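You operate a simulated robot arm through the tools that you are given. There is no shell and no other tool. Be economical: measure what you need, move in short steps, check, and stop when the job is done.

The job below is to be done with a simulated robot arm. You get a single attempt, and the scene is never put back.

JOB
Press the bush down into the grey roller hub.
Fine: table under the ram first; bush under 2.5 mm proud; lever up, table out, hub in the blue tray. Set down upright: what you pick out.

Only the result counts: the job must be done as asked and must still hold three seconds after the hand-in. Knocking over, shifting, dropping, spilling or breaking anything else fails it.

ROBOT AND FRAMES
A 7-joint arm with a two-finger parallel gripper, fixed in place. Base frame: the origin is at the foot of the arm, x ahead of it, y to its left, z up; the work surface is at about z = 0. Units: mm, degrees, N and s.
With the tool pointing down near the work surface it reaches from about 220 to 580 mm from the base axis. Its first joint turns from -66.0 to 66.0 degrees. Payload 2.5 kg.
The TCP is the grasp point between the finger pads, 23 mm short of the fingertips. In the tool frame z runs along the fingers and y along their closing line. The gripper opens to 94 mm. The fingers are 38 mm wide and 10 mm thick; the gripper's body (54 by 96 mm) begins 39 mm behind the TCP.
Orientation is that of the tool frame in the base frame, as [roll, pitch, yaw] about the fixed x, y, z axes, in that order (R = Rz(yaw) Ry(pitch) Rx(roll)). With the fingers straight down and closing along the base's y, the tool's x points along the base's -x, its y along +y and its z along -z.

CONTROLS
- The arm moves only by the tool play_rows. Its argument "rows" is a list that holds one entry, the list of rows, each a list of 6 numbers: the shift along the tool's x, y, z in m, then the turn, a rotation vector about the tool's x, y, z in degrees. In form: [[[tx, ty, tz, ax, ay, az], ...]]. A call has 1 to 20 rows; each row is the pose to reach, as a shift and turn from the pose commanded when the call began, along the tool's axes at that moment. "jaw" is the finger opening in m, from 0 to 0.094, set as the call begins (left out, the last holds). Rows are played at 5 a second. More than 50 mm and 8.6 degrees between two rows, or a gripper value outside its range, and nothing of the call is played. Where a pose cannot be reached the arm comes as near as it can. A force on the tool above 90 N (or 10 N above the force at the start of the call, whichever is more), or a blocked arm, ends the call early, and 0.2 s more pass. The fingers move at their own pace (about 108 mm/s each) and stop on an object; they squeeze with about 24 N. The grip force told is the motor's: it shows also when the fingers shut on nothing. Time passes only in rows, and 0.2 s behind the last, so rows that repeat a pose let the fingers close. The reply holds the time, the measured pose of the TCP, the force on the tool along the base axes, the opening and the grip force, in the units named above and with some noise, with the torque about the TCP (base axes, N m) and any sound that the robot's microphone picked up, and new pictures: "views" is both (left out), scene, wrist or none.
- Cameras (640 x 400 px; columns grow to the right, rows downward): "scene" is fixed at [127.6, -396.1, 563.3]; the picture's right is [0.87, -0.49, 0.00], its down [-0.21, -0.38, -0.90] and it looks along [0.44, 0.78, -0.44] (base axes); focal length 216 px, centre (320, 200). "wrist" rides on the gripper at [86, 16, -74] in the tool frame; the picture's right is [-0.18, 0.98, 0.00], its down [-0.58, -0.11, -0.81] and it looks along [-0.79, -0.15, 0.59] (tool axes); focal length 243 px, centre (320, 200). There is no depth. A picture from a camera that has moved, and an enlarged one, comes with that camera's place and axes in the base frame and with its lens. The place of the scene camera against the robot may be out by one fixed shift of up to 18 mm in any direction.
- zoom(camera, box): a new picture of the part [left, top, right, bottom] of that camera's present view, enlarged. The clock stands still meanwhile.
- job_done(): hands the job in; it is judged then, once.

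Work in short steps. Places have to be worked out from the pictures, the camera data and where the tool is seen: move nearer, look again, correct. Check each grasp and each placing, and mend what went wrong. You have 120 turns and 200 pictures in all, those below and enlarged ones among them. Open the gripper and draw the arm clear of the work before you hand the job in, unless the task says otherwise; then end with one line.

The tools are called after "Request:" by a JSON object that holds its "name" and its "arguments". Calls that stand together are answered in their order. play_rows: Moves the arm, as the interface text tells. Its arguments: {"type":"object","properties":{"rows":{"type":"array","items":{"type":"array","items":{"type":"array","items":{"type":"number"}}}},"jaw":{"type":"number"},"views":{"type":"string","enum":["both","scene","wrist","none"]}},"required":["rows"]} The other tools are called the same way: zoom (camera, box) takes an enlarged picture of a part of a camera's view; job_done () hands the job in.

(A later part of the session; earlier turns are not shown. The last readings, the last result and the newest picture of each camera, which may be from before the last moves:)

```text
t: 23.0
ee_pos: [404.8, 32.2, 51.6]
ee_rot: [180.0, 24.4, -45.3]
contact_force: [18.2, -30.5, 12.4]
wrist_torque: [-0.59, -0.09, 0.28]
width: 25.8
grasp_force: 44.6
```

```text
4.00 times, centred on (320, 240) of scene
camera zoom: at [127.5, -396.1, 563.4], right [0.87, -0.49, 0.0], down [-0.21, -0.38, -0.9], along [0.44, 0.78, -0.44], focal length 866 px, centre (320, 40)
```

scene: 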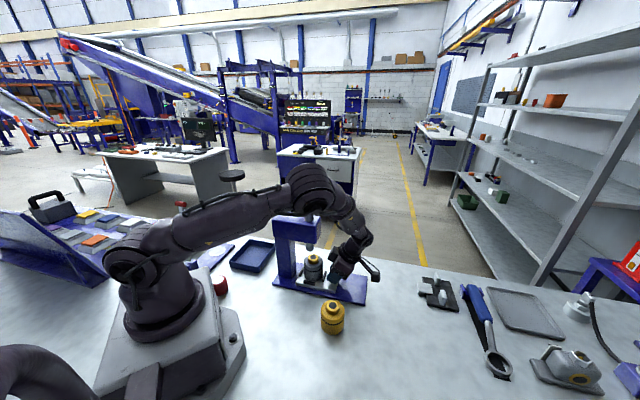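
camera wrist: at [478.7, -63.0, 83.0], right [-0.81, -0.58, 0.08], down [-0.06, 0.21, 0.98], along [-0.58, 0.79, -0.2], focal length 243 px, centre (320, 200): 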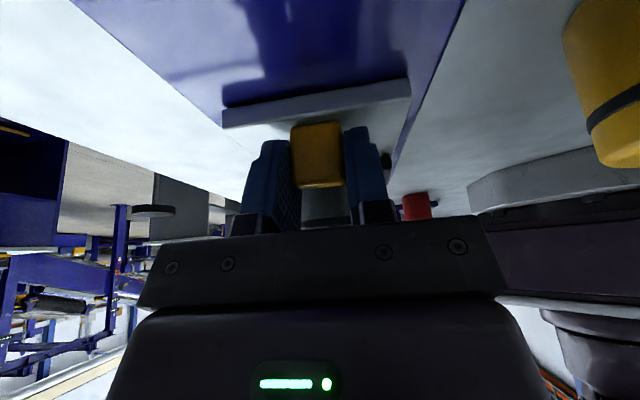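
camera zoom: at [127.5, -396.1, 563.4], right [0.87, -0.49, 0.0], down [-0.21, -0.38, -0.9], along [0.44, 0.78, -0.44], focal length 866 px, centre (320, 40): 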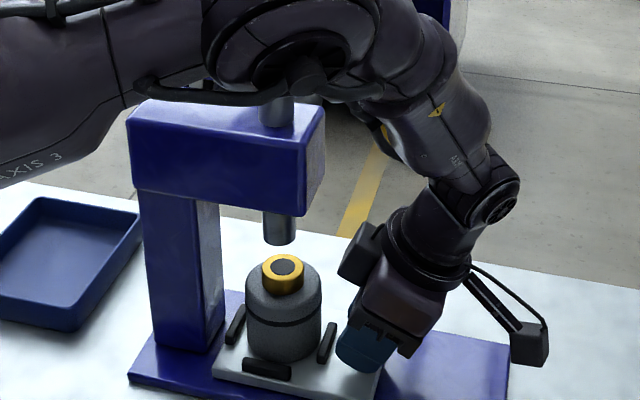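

The table no longer moves under a 34 N axial push, so it's at its end stop under the ram. I'll unload, open and back away up and outward, then view the press and lever.

Request:
{"name": "play_rows", "arguments": {"rows": [[[0.0027, 0, -0.0013, 0, 0, 0], [0.0036, 0, -0.0017, 0, 0, 0]]], "views": "none"}}

Request:
{"name": "play_rows", "arguments": {"rows": [[[0, 0, 0, 0, 0, 0], [0, 0, 0, 0, 0, 0], [0, 0, -0.02, 0, 0, 0], [0.01, 0, -0.06, 0, 0, 0], [0.025, 0, -0.105, 0, 0, 0], [0.025, 0, -0.15, 0, 5, 0], [0.025, 0, -0.195, 0, 12, 0], [0.025, 0, -0.24, 0, 18, 0], [0.01, 0, -0.27, 0, 25, 0], [0.0, 0, -0.3, 0, 25, 0], [0.0, 0, -0.3, 0, 25, 0]]], "jaw": 0.06}}

Request:
{"name": "zoom", "arguments": {"camera": "wrist", "box": [200, 0, 440, 220]}}

Request:
{"name": "zoom", "arguments": {"camera": "scene", "box": [260, 160, 380, 300]}}

```text
t: 23.6
ee_pos: [405.7, 33.4, 52.1]
ee_rot: [179.8, 25.0, -44.9]
contact_force: [0.0, -25.1, 15.6]
wrist_torque: [-0.66, -1.42, 0.17]
width: 25.6
grasp_force: 44.5
```

```text
t: 26.0
ee_pos: [495.0, -55.8, 322.5]
ee_rot: [179.9, 0.0, -45.0]
contact_force: [0.6, 0.5, 1.0]
wrist_torque: [0.0, 0.01, -0.01]
width: 60.1
grasp_force: 0.0
camera wrist: at [545.8, -129.0, 397.2], right [-0.83, -0.56, 0.0], down [-0.33, 0.49, 0.81], along [-0.46, 0.67, -0.59], focal length 243 px, centre (320, 200)
```

scene: 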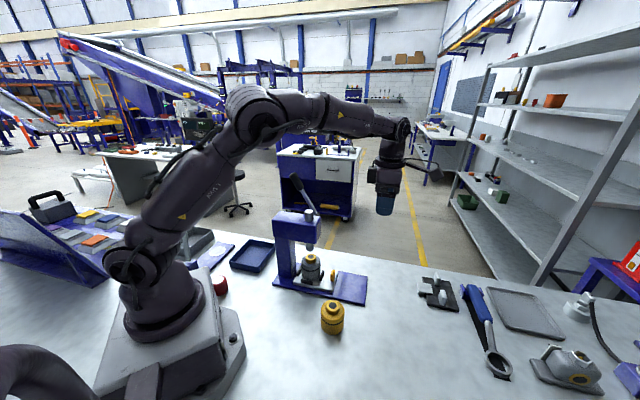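
wrist: 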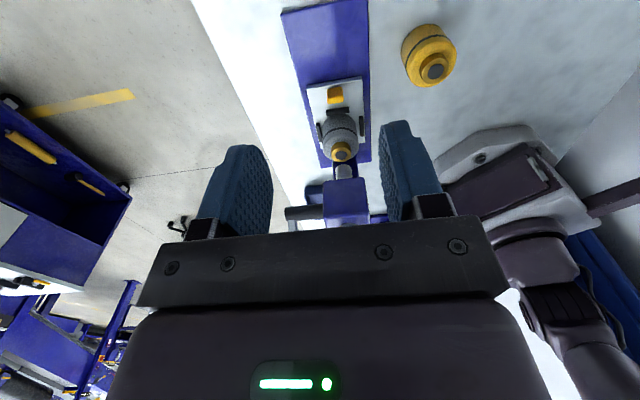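

```text
1.82 times, centred on (320, 110) of wrist
camera zoom: at [545.8, -129.0, 397.2], right [-0.83, -0.56, 0.0], down [-0.33, 0.49, 0.81], along [-0.46, 0.67, -0.59], focal length 441 px, centre (320, 364)
```

zoom: 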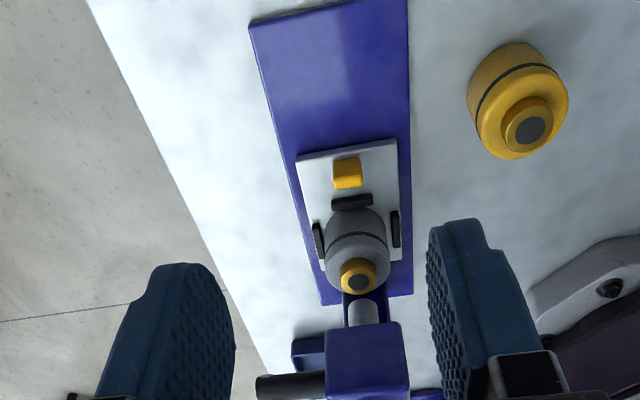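

```text
2.86 times, centred on (320, 230) of scene
camera zoom: at [127.6, -396.1, 563.3], right [0.87, -0.49, 0.0], down [-0.21, -0.38, -0.9], along [0.44, 0.78, -0.44], focal length 618 px, centre (320, 114)
```

zoom: 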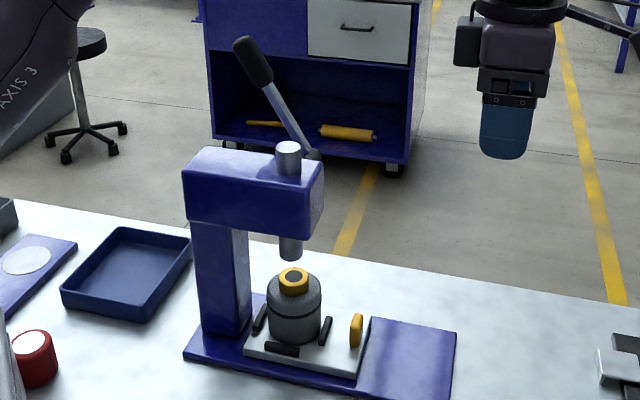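

The bush sits under the ram. Next I'll get a good look at the lever from above.

Request:
{"name": "play_rows", "arguments": {"rows": [[[0, 0, -0.045, 0, 0, 0], [-0.01, 0, -0.09, 0, 0, 0], [-0.04, -0.005, -0.125, 0, 0, 0], [-0.08, -0.01, -0.15, 0, 0, 0], [-0.121, -0.015, -0.178, 0, 0, 0], [-0.121, -0.015, -0.178, 0, 0, 0]]], "views": "wrist"}}

Request:
{"name": "zoom", "arguments": {"camera": "wrist", "box": [220, 0, 440, 200]}}

```text
t: 27.4
ee_pos: [420.7, 40.7, 504.8]
ee_rot: [-180.0, 0.1, -45.1]
contact_force: [-0.7, -0.4, 0.4]
wrist_torque: [-0.01, 0.01, 0.03]
width: 59.9
grasp_force: 0.0
camera wrist: at [470.7, -32.5, 578.8], right [-0.83, -0.56, 0.0], down [-0.33, 0.49, 0.81], along [-0.46, 0.67, -0.59], focal length 243 px, centre (320, 200)
```

wrist: 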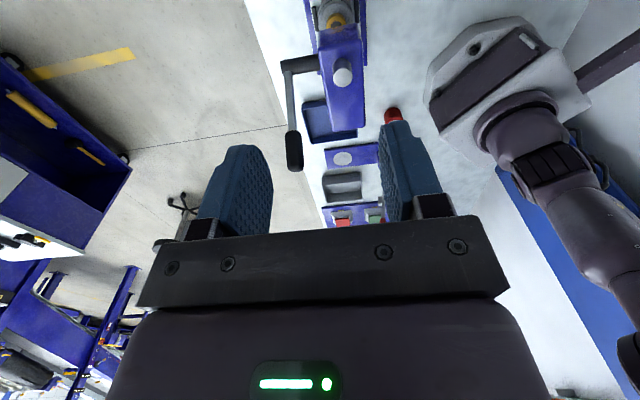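

```text
2.00 times, centred on (330, 100) of wrist
camera zoom: at [470.7, -32.5, 578.8], right [-0.83, -0.56, 0.0], down [-0.33, 0.49, 0.81], along [-0.46, 0.67, -0.59], focal length 485 px, centre (300, 400)
```

zoom: 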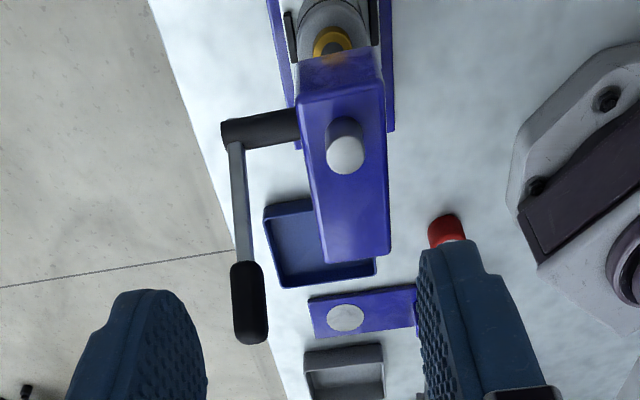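

The lever pivot is about (410,136,216) and the handle tip about (355,198,337), leaning inward by 34°. I'll hover above the handle end to check alignment for gripping across it.

Request:
{"name": "play_rows", "arguments": {"rows": [[[-0.04, -0.015, 0, 0, 0, 0], [-0.08, -0.03, 0, 0, 0, 0], [-0.115, -0.047, 0.01, 0, 0, 0], [-0.1495, -0.0637, 0.04, 0, 0, 0], [-0.1495, -0.0637, 0.08, 0, 0, 0], [-0.1495, -0.0637, 0.105, 0, 0, 0], [-0.1495, -0.0637, 0.105, 0, 0, 0]]], "jaw": 0.07}}

Request:
{"name": "zoom", "arguments": {"camera": "scene", "box": [240, 100, 400, 260]}}

```text
t: 29.0
ee_pos: [357.6, 192.2, 395.2]
ee_rot: [180.0, 0.0, -45.2]
contact_force: [0.3, 0.2, 0.4]
wrist_torque: [-0.06, 0.02, -0.01]
width: 70.1
grasp_force: 0.1
camera wrist: at [409.4, 119.3, 470.4], right [-0.83, -0.56, 0.0], down [-0.33, 0.49, 0.81], along [-0.45, 0.67, -0.59], focal length 243 px, centre (320, 200)
```

scene: 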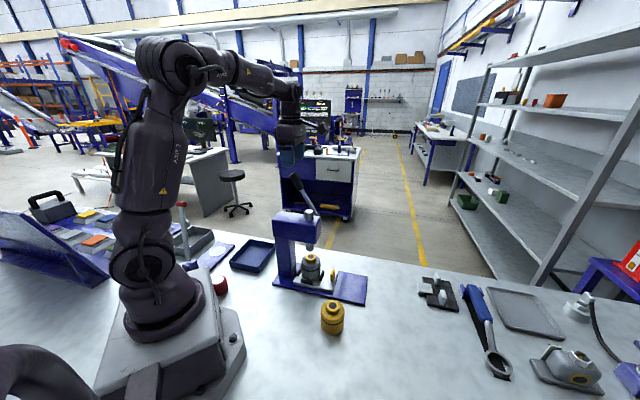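
wrist: 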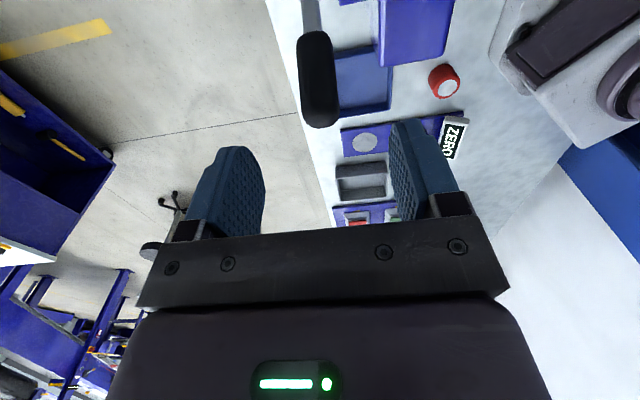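

```text
2.50 times, centred on (320, 180) of scene
camera zoom: at [127.6, -396.1, 563.3], right [0.87, -0.49, 0.0], down [-0.21, -0.38, -0.9], along [0.44, 0.78, -0.44], focal length 541 px, centre (320, 250)
```

zoom: 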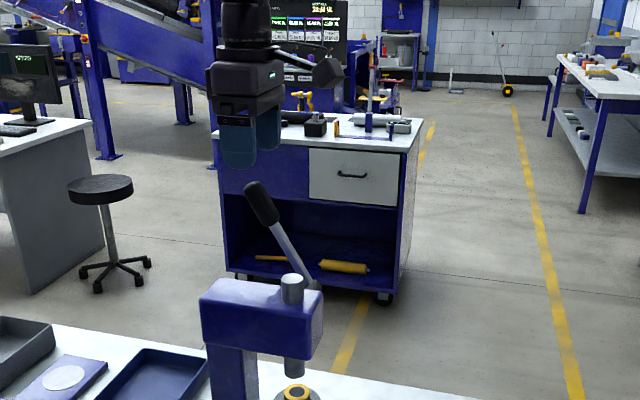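

Handle axis b is about 391.5. I'll shift 2.5 mm and lower to z 326, straddling the handle.

Request:
{"name": "play_rows", "arguments": {"rows": [[[0.001, -0.0025, 0.025, 0, 0, 0], [0.002, -0.0025, 0.05, 0, 0, 0], [0.002, -0.0025, 0.069, 0, 0, 0], [0.002, -0.0025, 0.069, 0, 0, 0]]]}}

Request:
{"name": "zoom", "arguments": {"camera": "scene", "box": [240, 130, 360, 230]}}

```text
t: 30.0
ee_pos: [363.3, 189.8, 326.0]
ee_rot: [-180.0, 0.1, -45.1]
contact_force: [-0.3, 0.6, -0.3]
wrist_torque: [-0.01, 0.0, -0.02]
width: 69.9
grasp_force: 0.0
camera wrist: at [413.8, 117.6, 401.2], right [-0.83, -0.56, 0.0], down [-0.33, 0.49, 0.81], along [-0.45, 0.67, -0.59], focal length 243 px, centre (320, 200)
```

scene: 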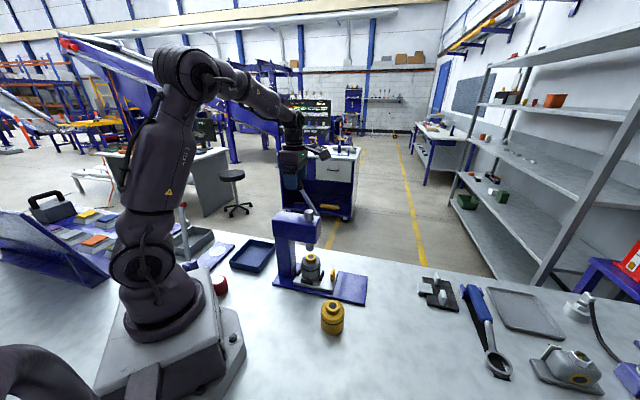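
wrist: 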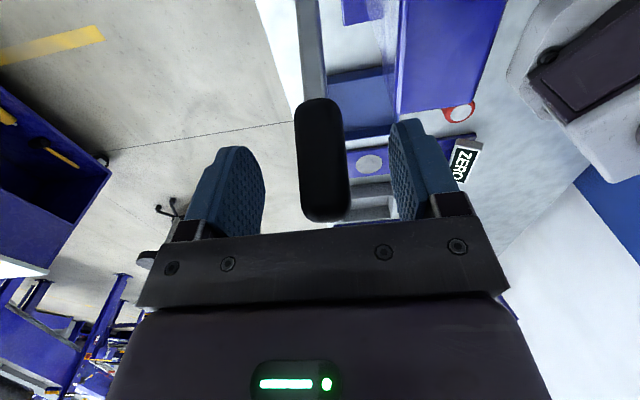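

```text
4.00 times, centred on (300, 180) of scene
camera zoom: at [127.6, -396.1, 563.3], right [0.87, -0.49, 0.0], down [-0.21, -0.38, -0.9], along [0.44, 0.78, -0.44], focal length 866 px, centre (400, 280)
```

zoom: 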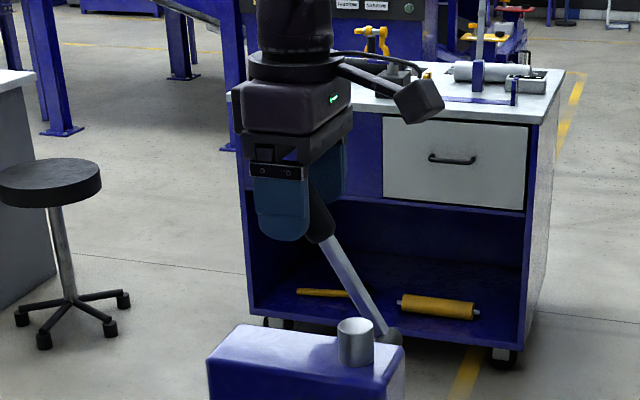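

The handle is centred between the fingers. I'll close on it.

Request:
{"name": "play_rows", "arguments": {"rows": [[[0, 0, 0, 0, 0, 0], [0, 0, 0, 0, 0, 0], [0, 0, 0, 0, 0, 0]]], "jaw": 0.01, "views": "none"}}

Request:
{"name": "play_rows", "arguments": {"rows": [[[0.004, 0, -0.003, 0, 0, 0], [0.0083, 0, -0.0056, 0, 0, 0], [0.0083, 0, -0.0056, 0, 0, 0]]], "views": "scene"}}

Request:
{"name": "zoom", "arguments": {"camera": "scene", "box": [240, 130, 360, 300]}}

```text
t: 30.8
ee_pos: [363.5, 189.0, 325.1]
ee_rot: [179.6, 0.0, -45.2]
contact_force: [-27.4, -22.4, 5.6]
wrist_torque: [0.93, -0.98, 0.71]
width: 23.6
grasp_force: 45.8
```

```text
t: 31.6
ee_pos: [367.1, 183.4, 331.5]
ee_rot: [179.8, 0.0, -45.1]
contact_force: [-25.2, -12.4, -7.3]
wrist_torque: [0.52, -1.09, 0.5]
width: 24.1
grasp_force: 45.3
```

scene: 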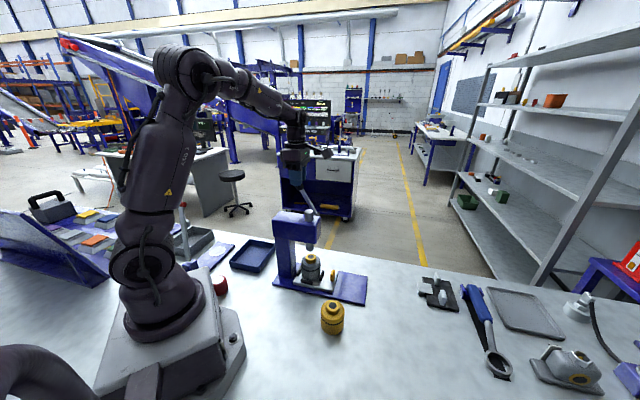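

```text
2.35 times, centred on (300, 215) of scene
camera zoom: at [127.5, -396.2, 563.3], right [0.87, -0.49, 0.0], down [-0.21, -0.38, -0.9], along [0.44, 0.78, -0.44], focal length 509 px, centre (367, 165)
```

zoom: 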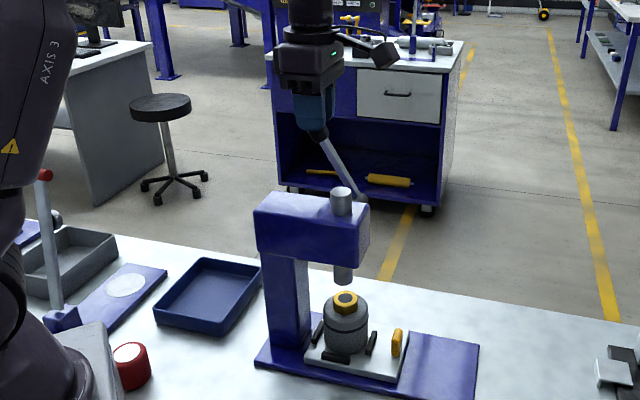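

The lever follows toward +a with little force. I'll remove the side load (3 mm) and follow the arc up to vertical, watching the ram.

Request:
{"name": "play_rows", "arguments": {"rows": [[[0, 0.003, 0, 0, 0, 0], [0.0094, 0.003, -0.0046, 0, 0, 0], [0.0179, 0.003, -0.0081, 0, 0, 0], [0.0288, 0.003, -0.0115, 0, 0, 0], [0.0399, 0.003, -0.0141, 0, 0, 0], [0.0514, 0.003, -0.0155, 0, 0, 0], [0.0626, 0.003, -0.016, 0, 0, 0], [0.0626, 0.003, -0.016, 0, 0, 0]]], "views": "none"}}

Request:
{"name": "zoom", "arguments": {"camera": "scene", "box": [240, 130, 360, 300]}}

```text
t: 33.4
ee_pos: [411.0, 140.8, 349.2]
ee_rot: [-179.9, -0.1, -45.1]
contact_force: [0.1, 0.1, -0.3]
wrist_torque: [0.03, 0.02, 0.01]
width: 9.9
grasp_force: 0.0
```

```text
2.35 times, centred on (300, 215) of scene
camera zoom: at [127.6, -396.1, 563.3], right [0.87, -0.49, 0.0], down [-0.21, -0.38, -0.9], along [0.44, 0.78, -0.44], focal length 509 px, centre (367, 165)
```

zoom: 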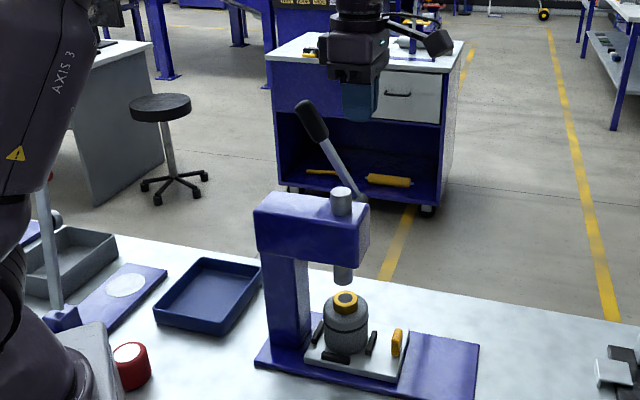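

The fingers slipped off and the lever stayed put, so it's at its upper limit and must be pushed down in the -a direction. I'll re-orient the hand perpendicular to the lever, straddle the handle and push with the palm.

Request:
{"name": "play_rows", "arguments": {"rows": [[[-0.001, -0.001, -0.01, 0, -8, 0], [-0.002, -0.002, -0.02, 0, -16, 0], [-0.003, -0.003, -0.03, 0, -24, 0], [-0.004, -0.004, -0.04, 0, -32, 0], [-0.005, -0.006, -0.05, 0, -40, 0], [-0.006, -0.0078, -0.05, 0, -48, 0], [-0.006, -0.0078, -0.05, 0, -55, 0], [-0.006, -0.0078, -0.05, 0, -55, 0]]], "jaw": 0.05}}

Request:
{"name": "zoom", "arguments": {"camera": "wrist", "box": [200, 0, 440, 220]}}

Request:
{"name": "zoom", "arguments": {"camera": "scene", "box": [240, 130, 360, 230]}}

```text
t: 35.2
ee_pos: [410.5, 149.1, 400.1]
ee_rot: [180.0, 55.2, -45.1]
contact_force: [-0.1, -0.2, 0.4]
wrist_torque: [-0.01, 0.0, 0.0]
width: 49.9
grasp_force: 0.0
camera wrist: at [479.3, 59.5, 371.5], right [-0.77, -0.62, 0.15], down [0.31, -0.16, 0.94], along [-0.56, 0.77, 0.31], focal length 243 px, centre (320, 200)
```

scene: 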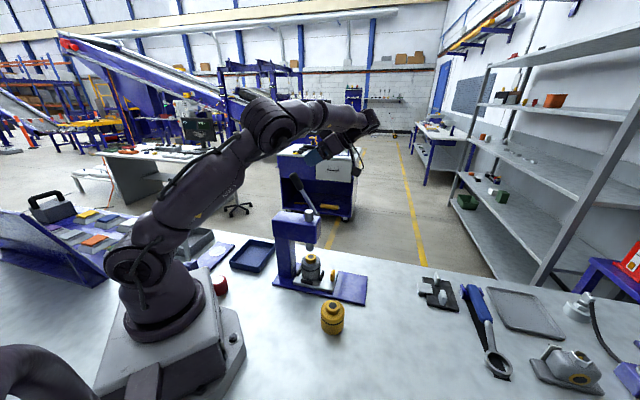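
wrist: 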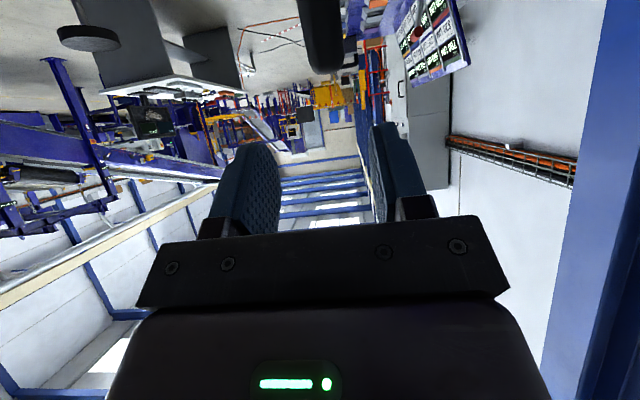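

```text
1.82 times, centred on (320, 110) of wrist
camera zoom: at [479.3, 59.5, 371.5], right [-0.77, -0.62, 0.15], down [0.31, -0.16, 0.94], along [-0.56, 0.77, 0.31], focal length 441 px, centre (320, 364)
```

zoom: 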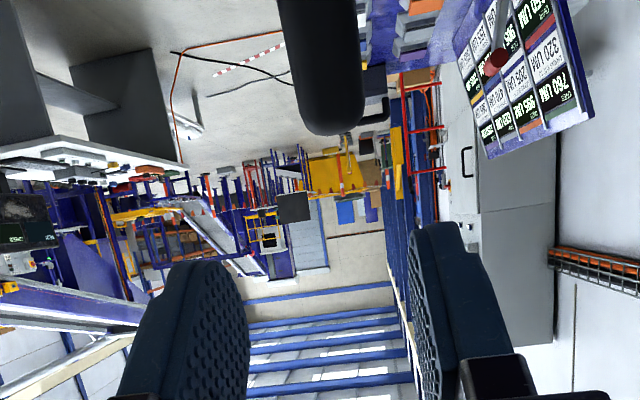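

```text
4.00 times, centred on (300, 180) of scene
camera zoom: at [127.6, -396.1, 563.3], right [0.87, -0.49, 0.0], down [-0.21, -0.38, -0.9], along [0.44, 0.78, -0.44], focal length 866 px, centre (400, 280)
```

zoom: 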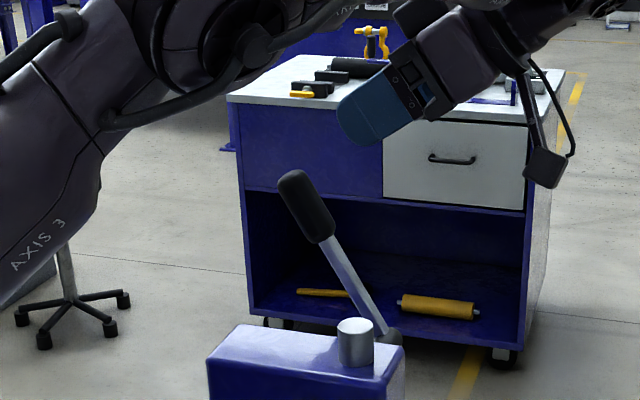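

Request:
{"name": "play_rows", "arguments": {"rows": [[[0.012, -0.0015, 0.02, 0, 0, 0], [0.025, -0.0023, 0.04, 0, 0, 0], [0.025, -0.0023, 0.0586, 0, 0, 0], [0.025, -0.0023, 0.0586, 0, 0, 0]]]}}

Request:
{"name": "zoom", "arguments": {"camera": "scene", "box": [240, 130, 360, 230]}}

```text
t: 36.2
ee_pos: [388.7, 174.6, 346.7]
ee_rot: [-180.0, 55.0, -44.9]
contact_force: [-0.4, -1.3, 0.3]
wrist_torque: [-0.02, -0.04, 0.02]
width: 49.9
grasp_force: 0.1
camera wrist: at [456.9, 84.6, 318.4], right [-0.77, -0.62, 0.15], down [0.31, -0.16, 0.94], along [-0.56, 0.77, 0.31], focal length 243 px, centre (320, 200)
```

scene: 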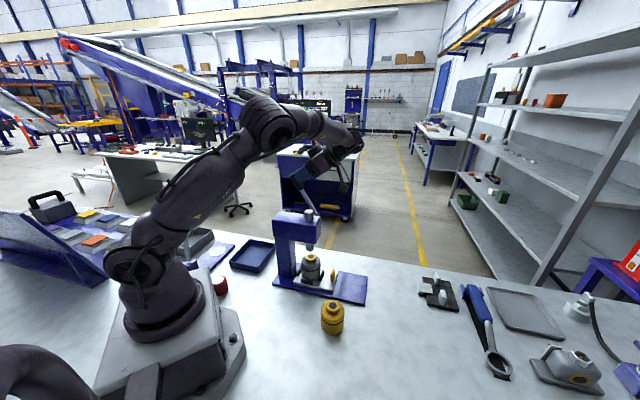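
wrist: 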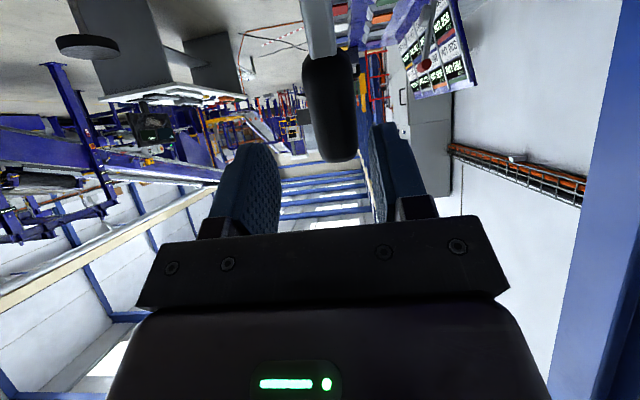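

```text
4.00 times, centred on (300, 180) of scene
camera zoom: at [127.6, -396.1, 563.3], right [0.87, -0.49, 0.0], down [-0.21, -0.38, -0.9], along [0.44, 0.78, -0.44], focal length 866 px, centre (400, 280)
```

zoom: 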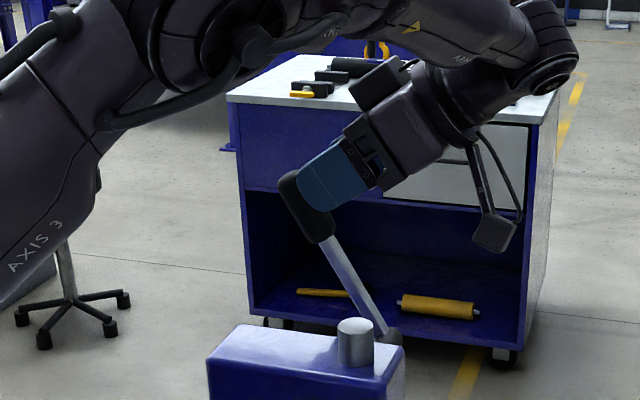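

Handle lies between the fingers. I'll advance until the palm nears it.

Request:
{"name": "play_rows", "arguments": {"rows": [[[0, 0, 0.02, 0, 0, 0], [0, 0, 0.04, 0, 0, 0], [0, 0, 0.055, 0, 0, 0], [0, 0, 0.06, 0, 0, 0], [0, 0, 0.065, 0, 0, 0]]]}}

Request:
{"name": "zoom", "arguments": {"camera": "scene", "box": [240, 130, 360, 230]}}

```text
t: 37.4
ee_pos: [353.2, 212.4, 307.8]
ee_rot: [-180.0, 55.0, -44.9]
contact_force: [0.7, -1.5, 0.1]
wrist_torque: [-0.01, 0.0, 0.0]
width: 49.6
grasp_force: 0.0
camera wrist: at [420.0, 122.1, 279.7], right [-0.77, -0.62, 0.15], down [0.31, -0.16, 0.94], along [-0.56, 0.77, 0.31], focal length 243 px, centre (320, 200)
```

scene: 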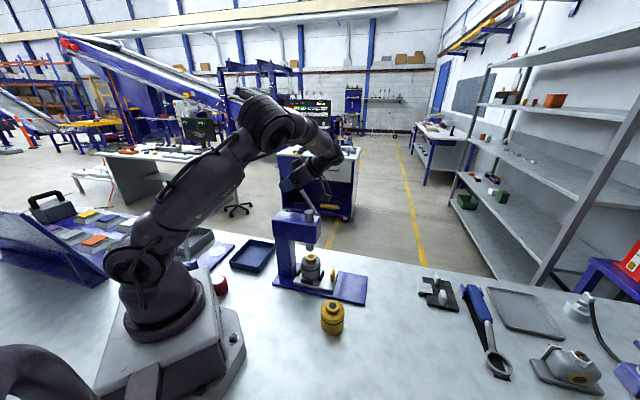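
wrist: 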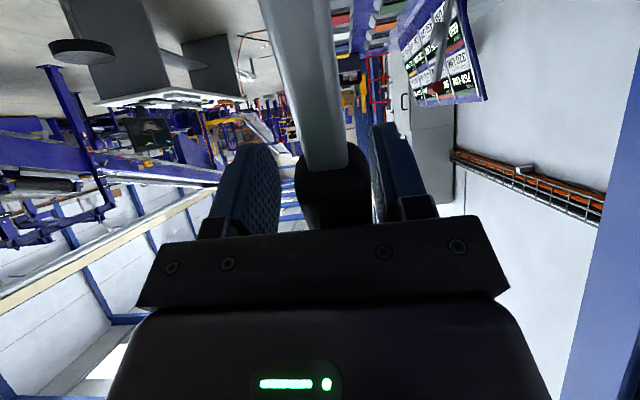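

```text
4.00 times, centred on (300, 180) of scene
camera zoom: at [127.6, -396.1, 563.3], right [0.87, -0.49, 0.0], down [-0.21, -0.38, -0.9], along [0.44, 0.78, -0.44], focal length 866 px, centre (400, 280)
```

zoom: 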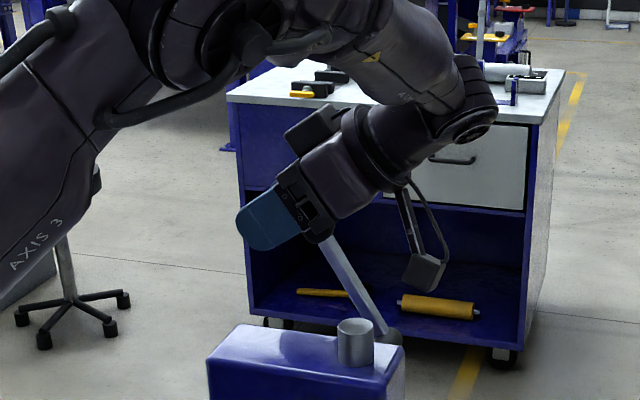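

Palm is about at the handle. I'll rotate the hand about the lever pivot by 20° and check force and ram.

Request:
{"name": "play_rows", "arguments": {"rows": [[[0.0023, 0, 0.0124, 0, 4, 0], [0.0052, 0, 0.0211, 0, 8, 0], [0.0087, 0, 0.0297, 0, 12, 0], [0.0127, 0, 0.038, 0, 16, 0], [0.0174, 0, 0.046, 0, 20, 0]]]}}

Request:
{"name": "zoom", "arguments": {"camera": "scene", "box": [240, 150, 360, 290]}}

```text
t: 38.6
ee_pos: [331.5, 231.6, 266.8]
ee_rot: [-180.0, 35.0, -44.9]
contact_force: [-0.1, -0.4, -0.1]
wrist_torque: [-0.03, 0.0, 0.05]
width: 50.0
grasp_force: 0.2
camera wrist: at [402.0, 140.0, 279.7], right [-0.8, -0.59, 0.11], down [0.07, 0.09, 0.99], along [-0.59, 0.8, -0.03], focal length 243 px, centre (320, 200)
```

scene: 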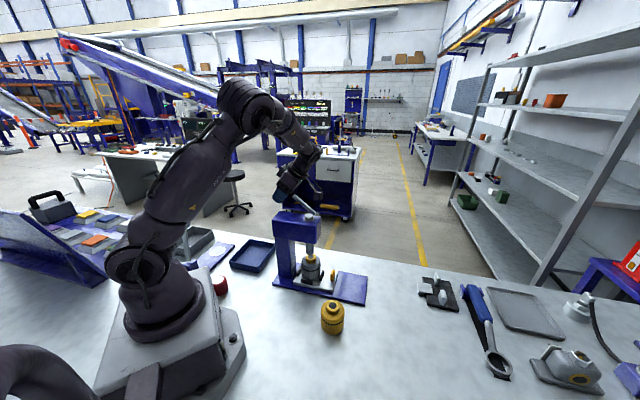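
wrist: 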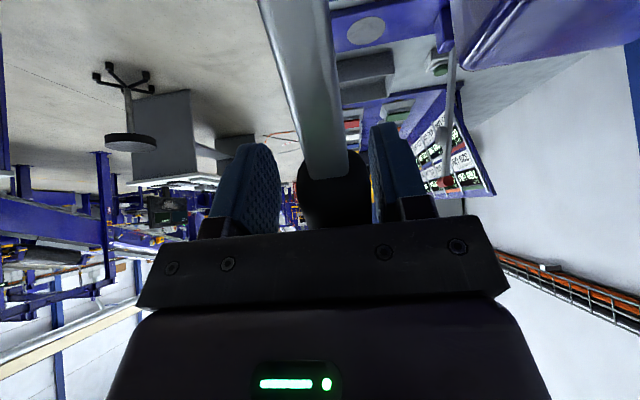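

```text
2.86 times, centred on (300, 220) of scene
camera zoom: at [127.6, -396.1, 563.3], right [0.87, -0.49, 0.0], down [-0.21, -0.38, -0.9], along [0.44, 0.78, -0.44], focal length 618 px, centre (377, 143)
```

zoom: 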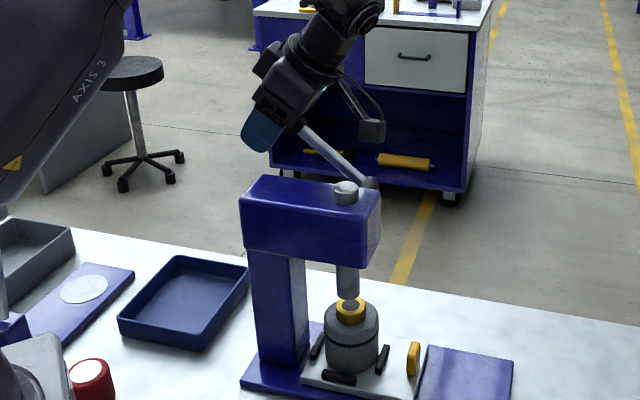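

The ram has come down nearly to the bush. I'll continue another 12°, watching force.

Request:
{"name": "play_rows", "arguments": {"rows": [[[0.0016, 0, 0.0067, 0, 3, 0], [0.0036, 0, 0.0134, 0, 6, 0], [0.006, 0, 0.0199, 0, 9, 0], [0.0087, 0, 0.0263, 0, 12, 0]]]}}

Request:
{"name": "zoom", "arguments": {"camera": "scene", "box": [270, 190, 370, 300]}}

```text
t: 39.6
ee_pos: [326.1, 237.4, 239.7]
ee_rot: [179.9, 23.0, -45.1]
contact_force: [-0.4, 1.0, 0.3]
wrist_torque: [-0.03, 0.01, 0.04]
width: 49.8
grasp_force: 0.0
camera wrist: at [393.1, 148.7, 275.9], right [-0.82, -0.57, 0.07], down [-0.08, 0.23, 0.97], along [-0.57, 0.78, -0.24], focal length 243 px, centre (320, 200)
```

scene: 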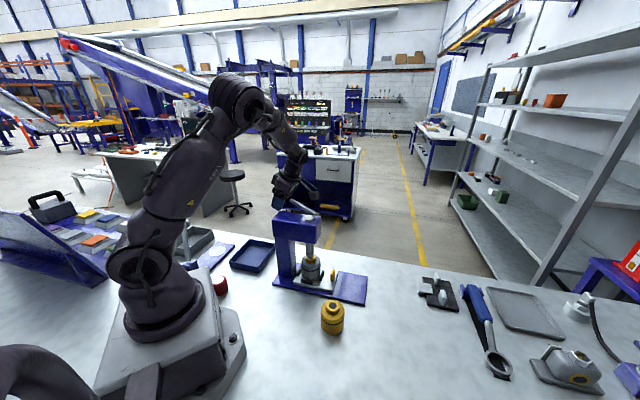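
wrist: 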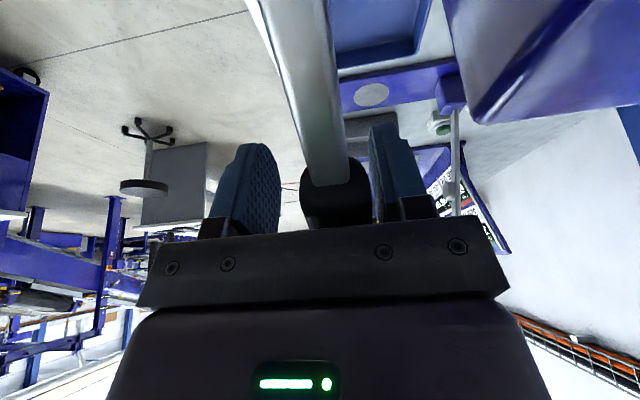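

```text
3.64 times, centred on (320, 245) of scene
camera zoom: at [127.6, -396.1, 563.3], right [0.87, -0.49, 0.0], down [-0.21, -0.38, -0.9], along [0.44, 0.78, -0.44], focal length 787 px, centre (320, 36)
```

zoom: 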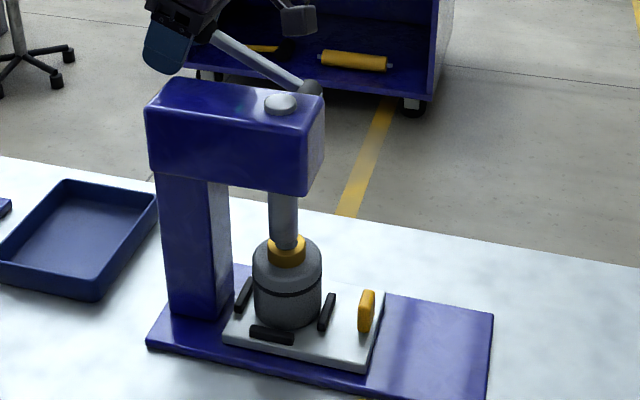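

The ram rests on the bush with little force so far. Continuing in smaller steps.

Request:
{"name": "play_rows", "arguments": {"rows": [[[0.0016, 0, 0.0067, 0, 3, 0], [0.0036, 0, 0.0134, 0, 6, 0], [0.006, 0, 0.0199, 0, 9, 0]]], "views": "none"}}

Request:
{"name": "zoom", "arguments": {"camera": "scene", "box": [270, 190, 370, 300]}}

```text
t: 40.4
ee_pos: [324.9, 239.5, 220.0]
ee_rot: [-180.0, 14.0, -45.1]
contact_force: [-1.2, -1.1, -0.3]
wrist_torque: [0.01, 0.03, -0.01]
width: 49.8
grasp_force: 0.1
```

```text
3.64 times, centred on (320, 245) of scene
camera zoom: at [127.6, -396.1, 563.3], right [0.87, -0.49, 0.0], down [-0.21, -0.38, -0.9], along [0.44, 0.78, -0.44], focal length 787 px, centre (320, 36)
```

zoom: 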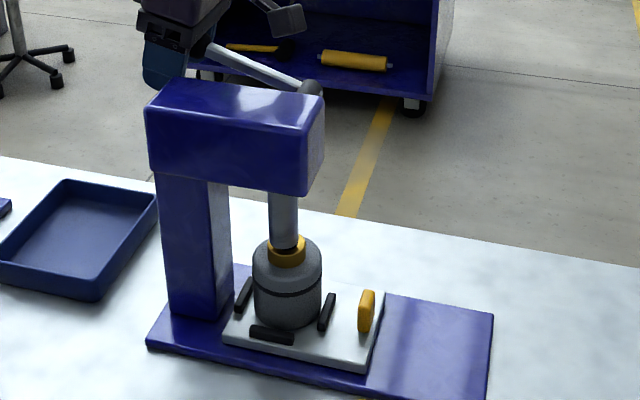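

Request:
{"name": "play_rows", "arguments": {"rows": [[[0.0016, 0, 0.0067, 0, 3, 0], [0.0036, 0, 0.0134, 0, 6, 0]]], "views": "none"}}

Request:
{"name": "zoom", "arguments": {"camera": "scene", "box": [295, 225, 335, 285]}}

Request:
{"name": "zoom", "arguments": {"camera": "scene", "box": [250, 170, 350, 250]}}

```text
t: 41.0
ee_pos: [325.6, 240.1, 206.7]
ee_rot: [180.0, 8.0, -45.0]
contact_force: [-0.4, 0.4, 0.5]
wrist_torque: [-0.02, 0.0, 0.03]
width: 50.0
grasp_force: 0.1
```

```text
6.67 times, centred on (315, 255) of scene
camera zoom: at [127.6, -396.1, 563.3], right [0.87, -0.49, 0.0], down [-0.21, -0.38, -0.9], along [0.44, 0.78, -0.44], focal length 1443 px, centre (353, -167)
```

zoom: 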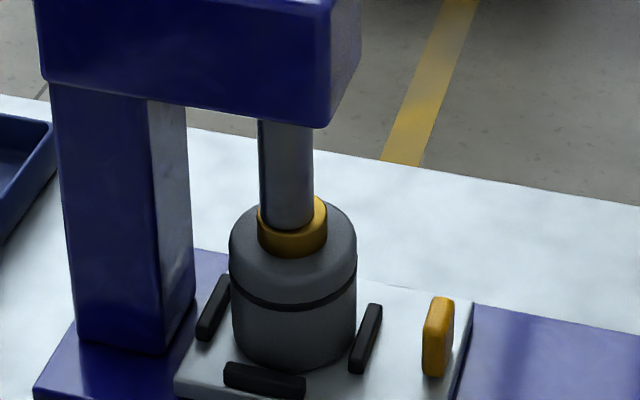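

```text
5.00 times, centred on (300, 210) of scene
camera zoom: at [127.6, -396.1, 563.3], right [0.87, -0.49, 0.0], down [-0.21, -0.38, -0.9], along [0.44, 0.78, -0.44], focal length 1082 px, centre (420, 150)
```

zoom: 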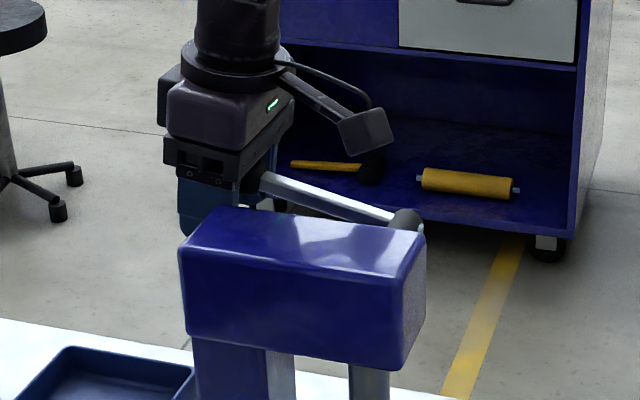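

The ram is seated on the bush, so I'll keep going.

Request:
{"name": "play_rows", "arguments": {"rows": [[[0.0016, 0, 0.0067, 0, 3, 0], [0.0036, 0, 0.0134, 0, 6, 0], [0.006, 0, 0.0199, 0, 9, 0]]], "views": "none"}}

Request:
{"name": "zoom", "arguments": {"camera": "scene", "box": [295, 225, 335, 285]}}

Request:
{"name": "zoom", "arguments": {"camera": "scene", "box": [250, 170, 350, 250]}}

```text
t: 41.8
ee_pos: [327.1, 237.2, 186.1]
ee_rot: [-180.0, -1.1, -45.0]
contact_force: [-1.4, 1.8, 5.6]
wrist_torque: [-0.06, 0.15, -0.09]
width: 49.9
grasp_force: 0.1
```

```text
6.67 times, centred on (315, 255) of scene
camera zoom: at [127.6, -396.1, 563.3], right [0.87, -0.49, 0.0], down [-0.21, -0.38, -0.9], along [0.44, 0.78, -0.44], focal length 1443 px, centre (353, -167)
```

zoom: 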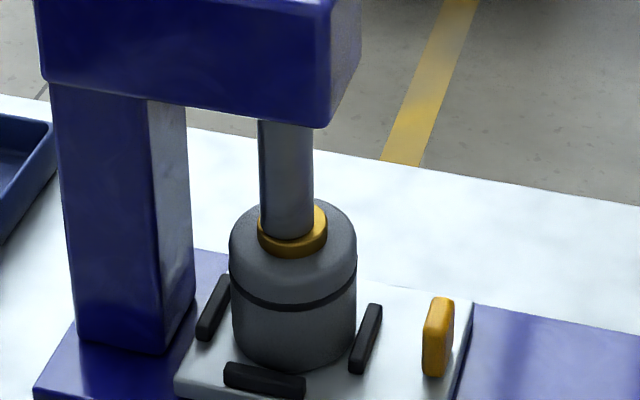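

```text
5.00 times, centred on (300, 210) of scene
camera zoom: at [127.6, -396.1, 563.3], right [0.87, -0.49, 0.0], down [-0.21, -0.38, -0.9], along [0.44, 0.78, -0.44], focal length 1082 px, centre (420, 150)
```

zoom: 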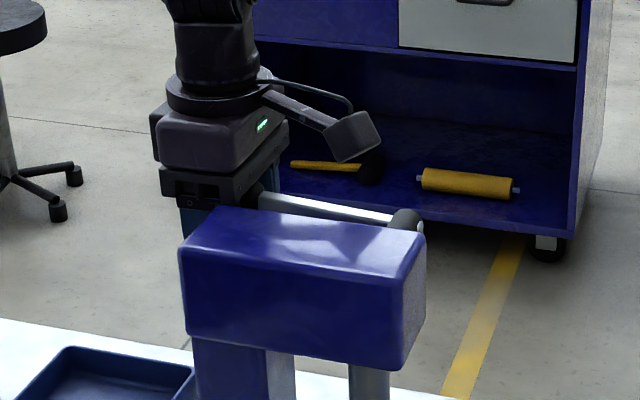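

The bush is going down. Another 8°.

Request:
{"name": "play_rows", "arguments": {"rows": [[[0.0016, 0, 0.0067, 0, 3, 0], [0.0036, 0, 0.0134, 0, 6, 0], [0.005, 0, 0.0178, 0, 8, 0]]], "views": "none"}}

Request:
{"name": "zoom", "arguments": {"camera": "scene", "box": [295, 225, 335, 285]}}

Request:
{"name": "zoom", "arguments": {"camera": "scene", "box": [250, 170, 350, 250]}}

```text
t: 42.6
ee_pos: [331.2, 233.1, 169.0]
ee_rot: [179.9, -9.0, -44.9]
contact_force: [-2.1, 2.6, 5.4]
wrist_torque: [-0.02, 0.07, -0.06]
width: 49.7
grasp_force: 0.2
```

```text
6.67 times, centred on (315, 255) of scene
camera zoom: at [127.6, -396.1, 563.3], right [0.87, -0.49, 0.0], down [-0.21, -0.38, -0.9], along [0.44, 0.78, -0.44], focal length 1443 px, centre (353, -167)
```

zoom: 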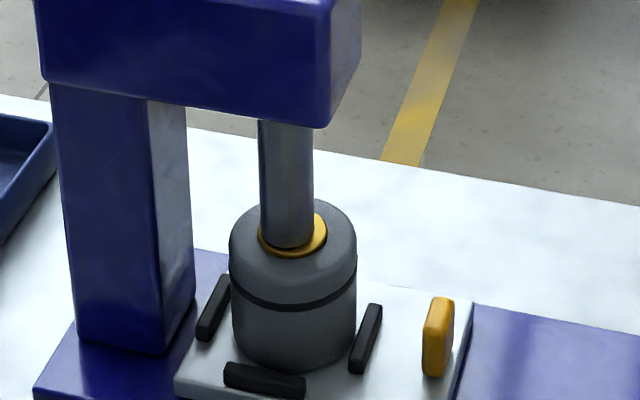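

```text
5.00 times, centred on (300, 210) of scene
camera zoom: at [127.6, -396.1, 563.3], right [0.87, -0.49, 0.0], down [-0.21, -0.38, -0.9], along [0.44, 0.78, -0.44], focal length 1082 px, centre (420, 150)
```

zoom: 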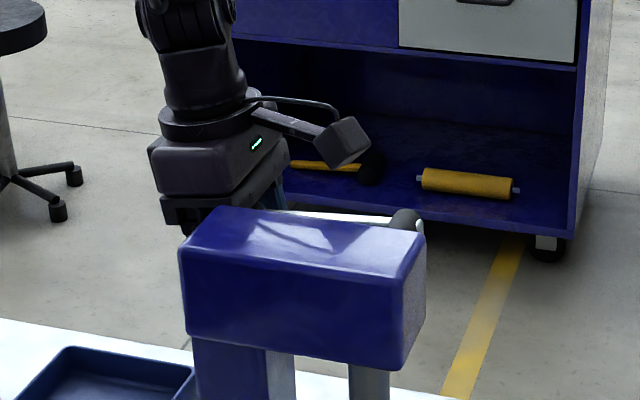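

Nearly flush. Continuing until resistance builds.

Request:
{"name": "play_rows", "arguments": {"rows": [[[0.001, 0, 0.0045, 0, 2, 0], [0.0022, 0, 0.0089, 0, 4, 0], [0.0036, 0, 0.0134, 0, 6, 0]]], "views": "none"}}

Request:
{"name": "zoom", "arguments": {"camera": "scene", "box": [295, 225, 335, 285]}}

```text
t: 43.4
ee_pos: [335.2, 231.0, 157.0]
ee_rot: [-179.9, -15.0, -45.0]
contact_force: [-15.6, -4.4, 34.7]
wrist_torque: [0.48, 0.93, 0.31]
width: 50.0
grasp_force: 0.0
```

```text
6.67 times, centred on (315, 255) of scene
camera zoom: at [127.4, -396.2, 563.3], right [0.87, -0.49, 0.0], down [-0.21, -0.38, -0.9], along [0.44, 0.78, -0.43], focal length 1443 px, centre (353, -167)
```

zoom: 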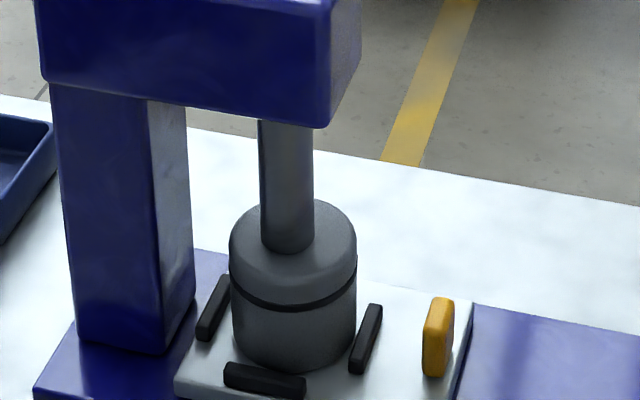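

The bush is flush (no gold visible) and force is at 35 N. I'll back off slightly and see whether the lever follows.

Request:
{"name": "play_rows", "arguments": {"rows": [[[-0.0005, 0, -0.004, 0, -2, 0], [-0.001, 0, -0.012, 0, -4, 0], [-0.001, 0, -0.012, 0, -4, 0]]], "views": "wrist"}}

Request:
{"name": "zoom", "arguments": {"camera": "scene", "box": [250, 170, 350, 290]}}

Request:
{"name": "zoom", "arguments": {"camera": "wrist", "box": [200, 0, 440, 240]}}

```text
t: 44.2
ee_pos: [331.0, 231.5, 167.5]
ee_rot: [180.0, -11.1, -45.0]
contact_force: [0.3, 0.2, 1.1]
wrist_torque: [0.01, -0.03, 0.01]
width: 50.1
grasp_force: 0.0
camera wrist: at [371.4, 170.0, 256.6], right [-0.82, -0.57, -0.03], down [-0.43, 0.59, 0.68], along [-0.37, 0.58, -0.73], focal length 243 px, centre (320, 200)
```

wrist: 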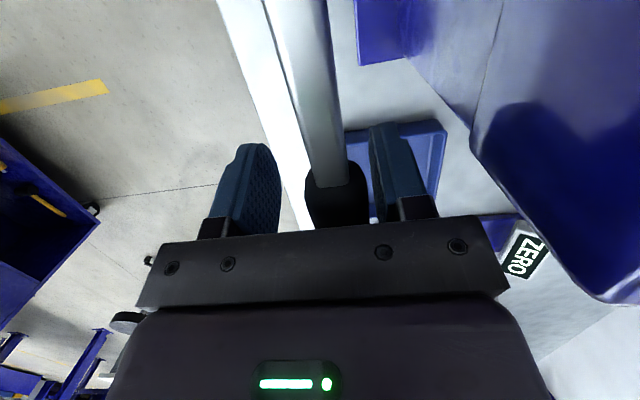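

```text
3.33 times, centred on (300, 230) of scene
camera zoom: at [127.6, -396.1, 563.3], right [0.87, -0.49, 0.0], down [-0.21, -0.38, -0.9], along [0.44, 0.78, -0.44], focal length 722 px, centre (387, 100)
```

zoom: 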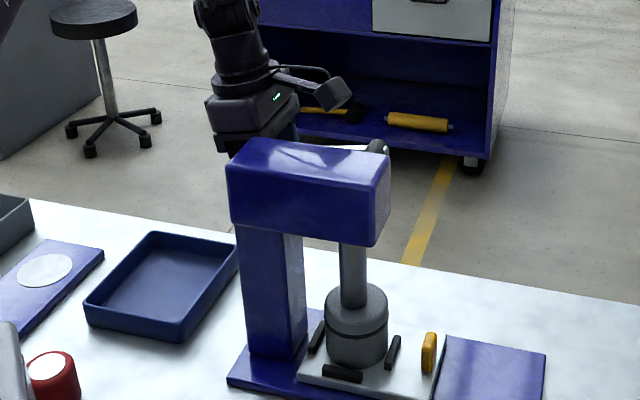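

```text
1.67 times, centred on (320, 120) of wrist
camera zoom: at [371.4, 170.0, 256.6], right [-0.82, -0.57, -0.03], down [-0.43, 0.59, 0.68], along [-0.37, 0.58, -0.73], focal length 404 px, centre (320, 333)
```

zoom: 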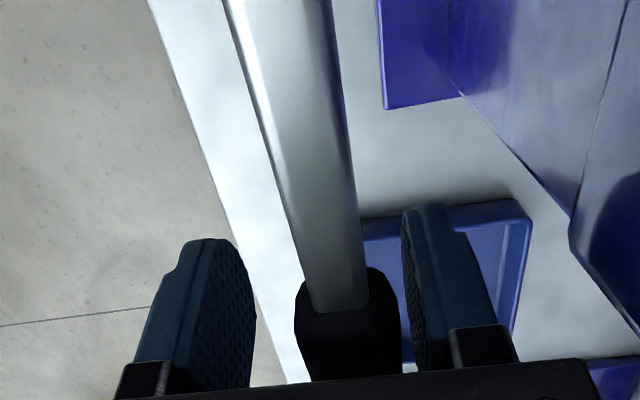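

The lever stays down by itself. I'll centre on the handle (4 mm), close the jaws and begin raising the lever along the reverse arc.

Request:
{"name": "play_rows", "arguments": {"rows": [[[0, 0.004, 0, 0, 0, 0], [0, 0.004, 0, 0, 0, 0], [0, 0.004, 0, 0, 0, 0], [-0.0012, 0.004, -0.0092, 0, -4, 0], [-0.002, 0.004, -0.0184, 0, -8, 0], [-0.002, 0.004, -0.0277, 0, -12, 0], [-0.0015, 0.004, -0.0369, 0, -16, 0]]], "jaw": 0.01, "views": "wrist"}}

Request:
{"name": "zoom", "arguments": {"camera": "scene", "box": [250, 170, 350, 290]}}

```text
t: 45.8
ee_pos: [322.0, 231.6, 200.8]
ee_rot: [179.4, 4.8, -45.1]
contact_force: [-16.0, -37.9, -4.9]
wrist_torque: [1.08, -0.55, 0.31]
width: 26.6
grasp_force: 18.4
camera wrist: at [377.0, 154.7, 268.2], right [-0.82, -0.56, 0.03], down [-0.28, 0.45, 0.85], along [-0.49, 0.69, -0.52], focal length 243 px, centre (320, 200)
```

wrist: 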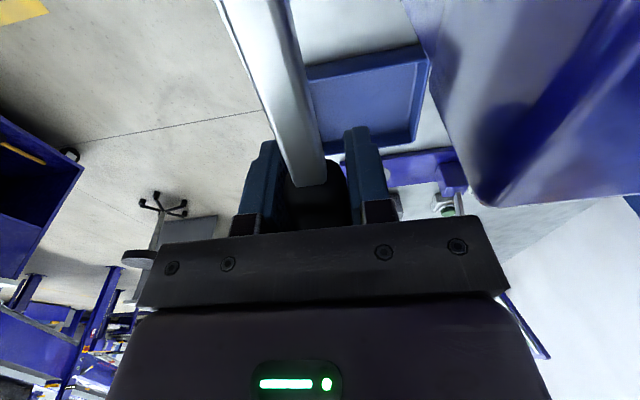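

```text
3.33 times, centred on (300, 230) of scene
camera zoom: at [127.6, -396.2, 563.3], right [0.87, -0.49, 0.0], down [-0.21, -0.38, -0.9], along [0.44, 0.78, -0.44], focal length 722 px, centre (387, 100)
```

zoom: 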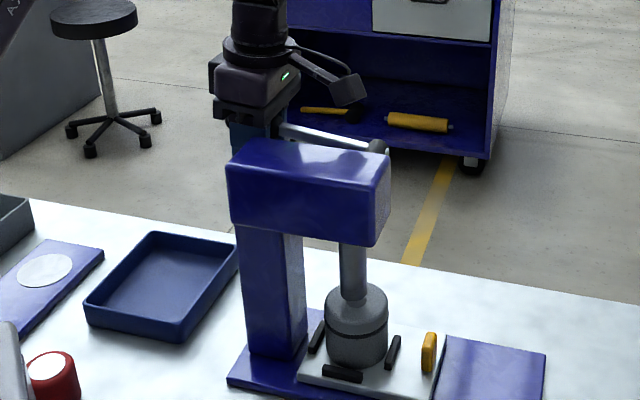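

Lever is rising with the hand. I'll trim 3 mm in b and continue raising.

Request:
{"name": "play_rows", "arguments": {"rows": [[[-0.0018, 0.003, -0.0138, 0, -6, 0], [-0.0021, 0.003, -0.0277, 0, -12, 0], [-0.001, 0.003, -0.0415, 0, -18, 0], [0.0016, 0.003, -0.0552, 0, -24, 0], [0.0056, 0.003, -0.0685, 0, -30, 0], [0.011, 0.003, -0.0813, 0, -36, 0], [0.0176, 0.003, -0.0935, 0, -42, 0], [0.0255, 0.003, -0.1049, 0, -48, 0]]], "views": "wrist"}}

Request:
{"name": "zoom", "arguments": {"camera": "scene", "box": [240, 150, 360, 290]}}

```text
t: 47.6
ee_pos: [344.7, 208.5, 305.7]
ee_rot: [179.4, 53.0, -45.2]
contact_force: [-21.1, -30.1, -8.9]
wrist_torque: [0.45, -0.61, -0.31]
width: 26.1
grasp_force: 18.2
camera wrist: at [412.9, 118.1, 281.8], right [-0.77, -0.62, 0.15], down [0.29, -0.12, 0.95], along [-0.57, 0.77, 0.27], focal length 243 px, centre (320, 200)
```

wrist: 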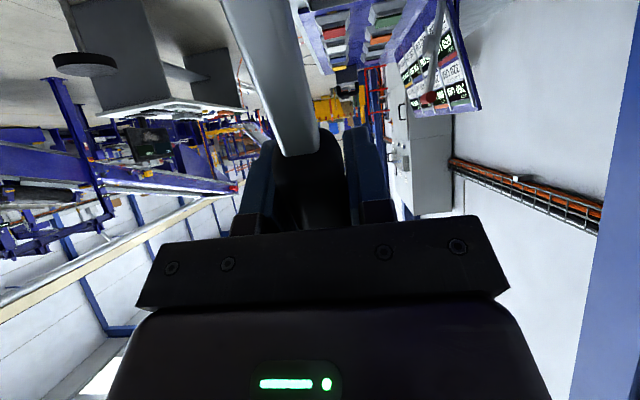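

```text
2.86 times, centred on (300, 220) of scene
camera zoom: at [127.6, -396.1, 563.3], right [0.87, -0.49, 0.0], down [-0.21, -0.38, -0.9], along [0.44, 0.78, -0.44], focal length 618 px, centre (377, 143)
```

zoom: 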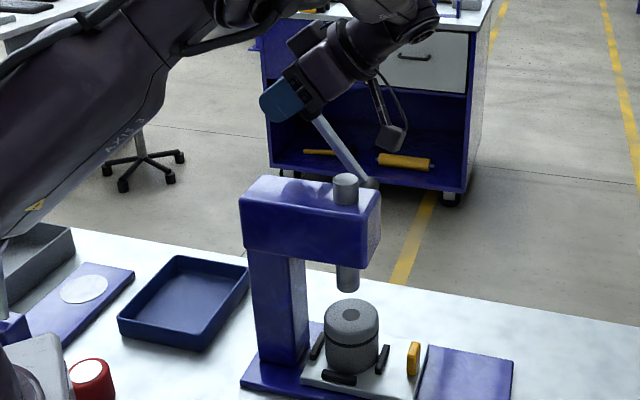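

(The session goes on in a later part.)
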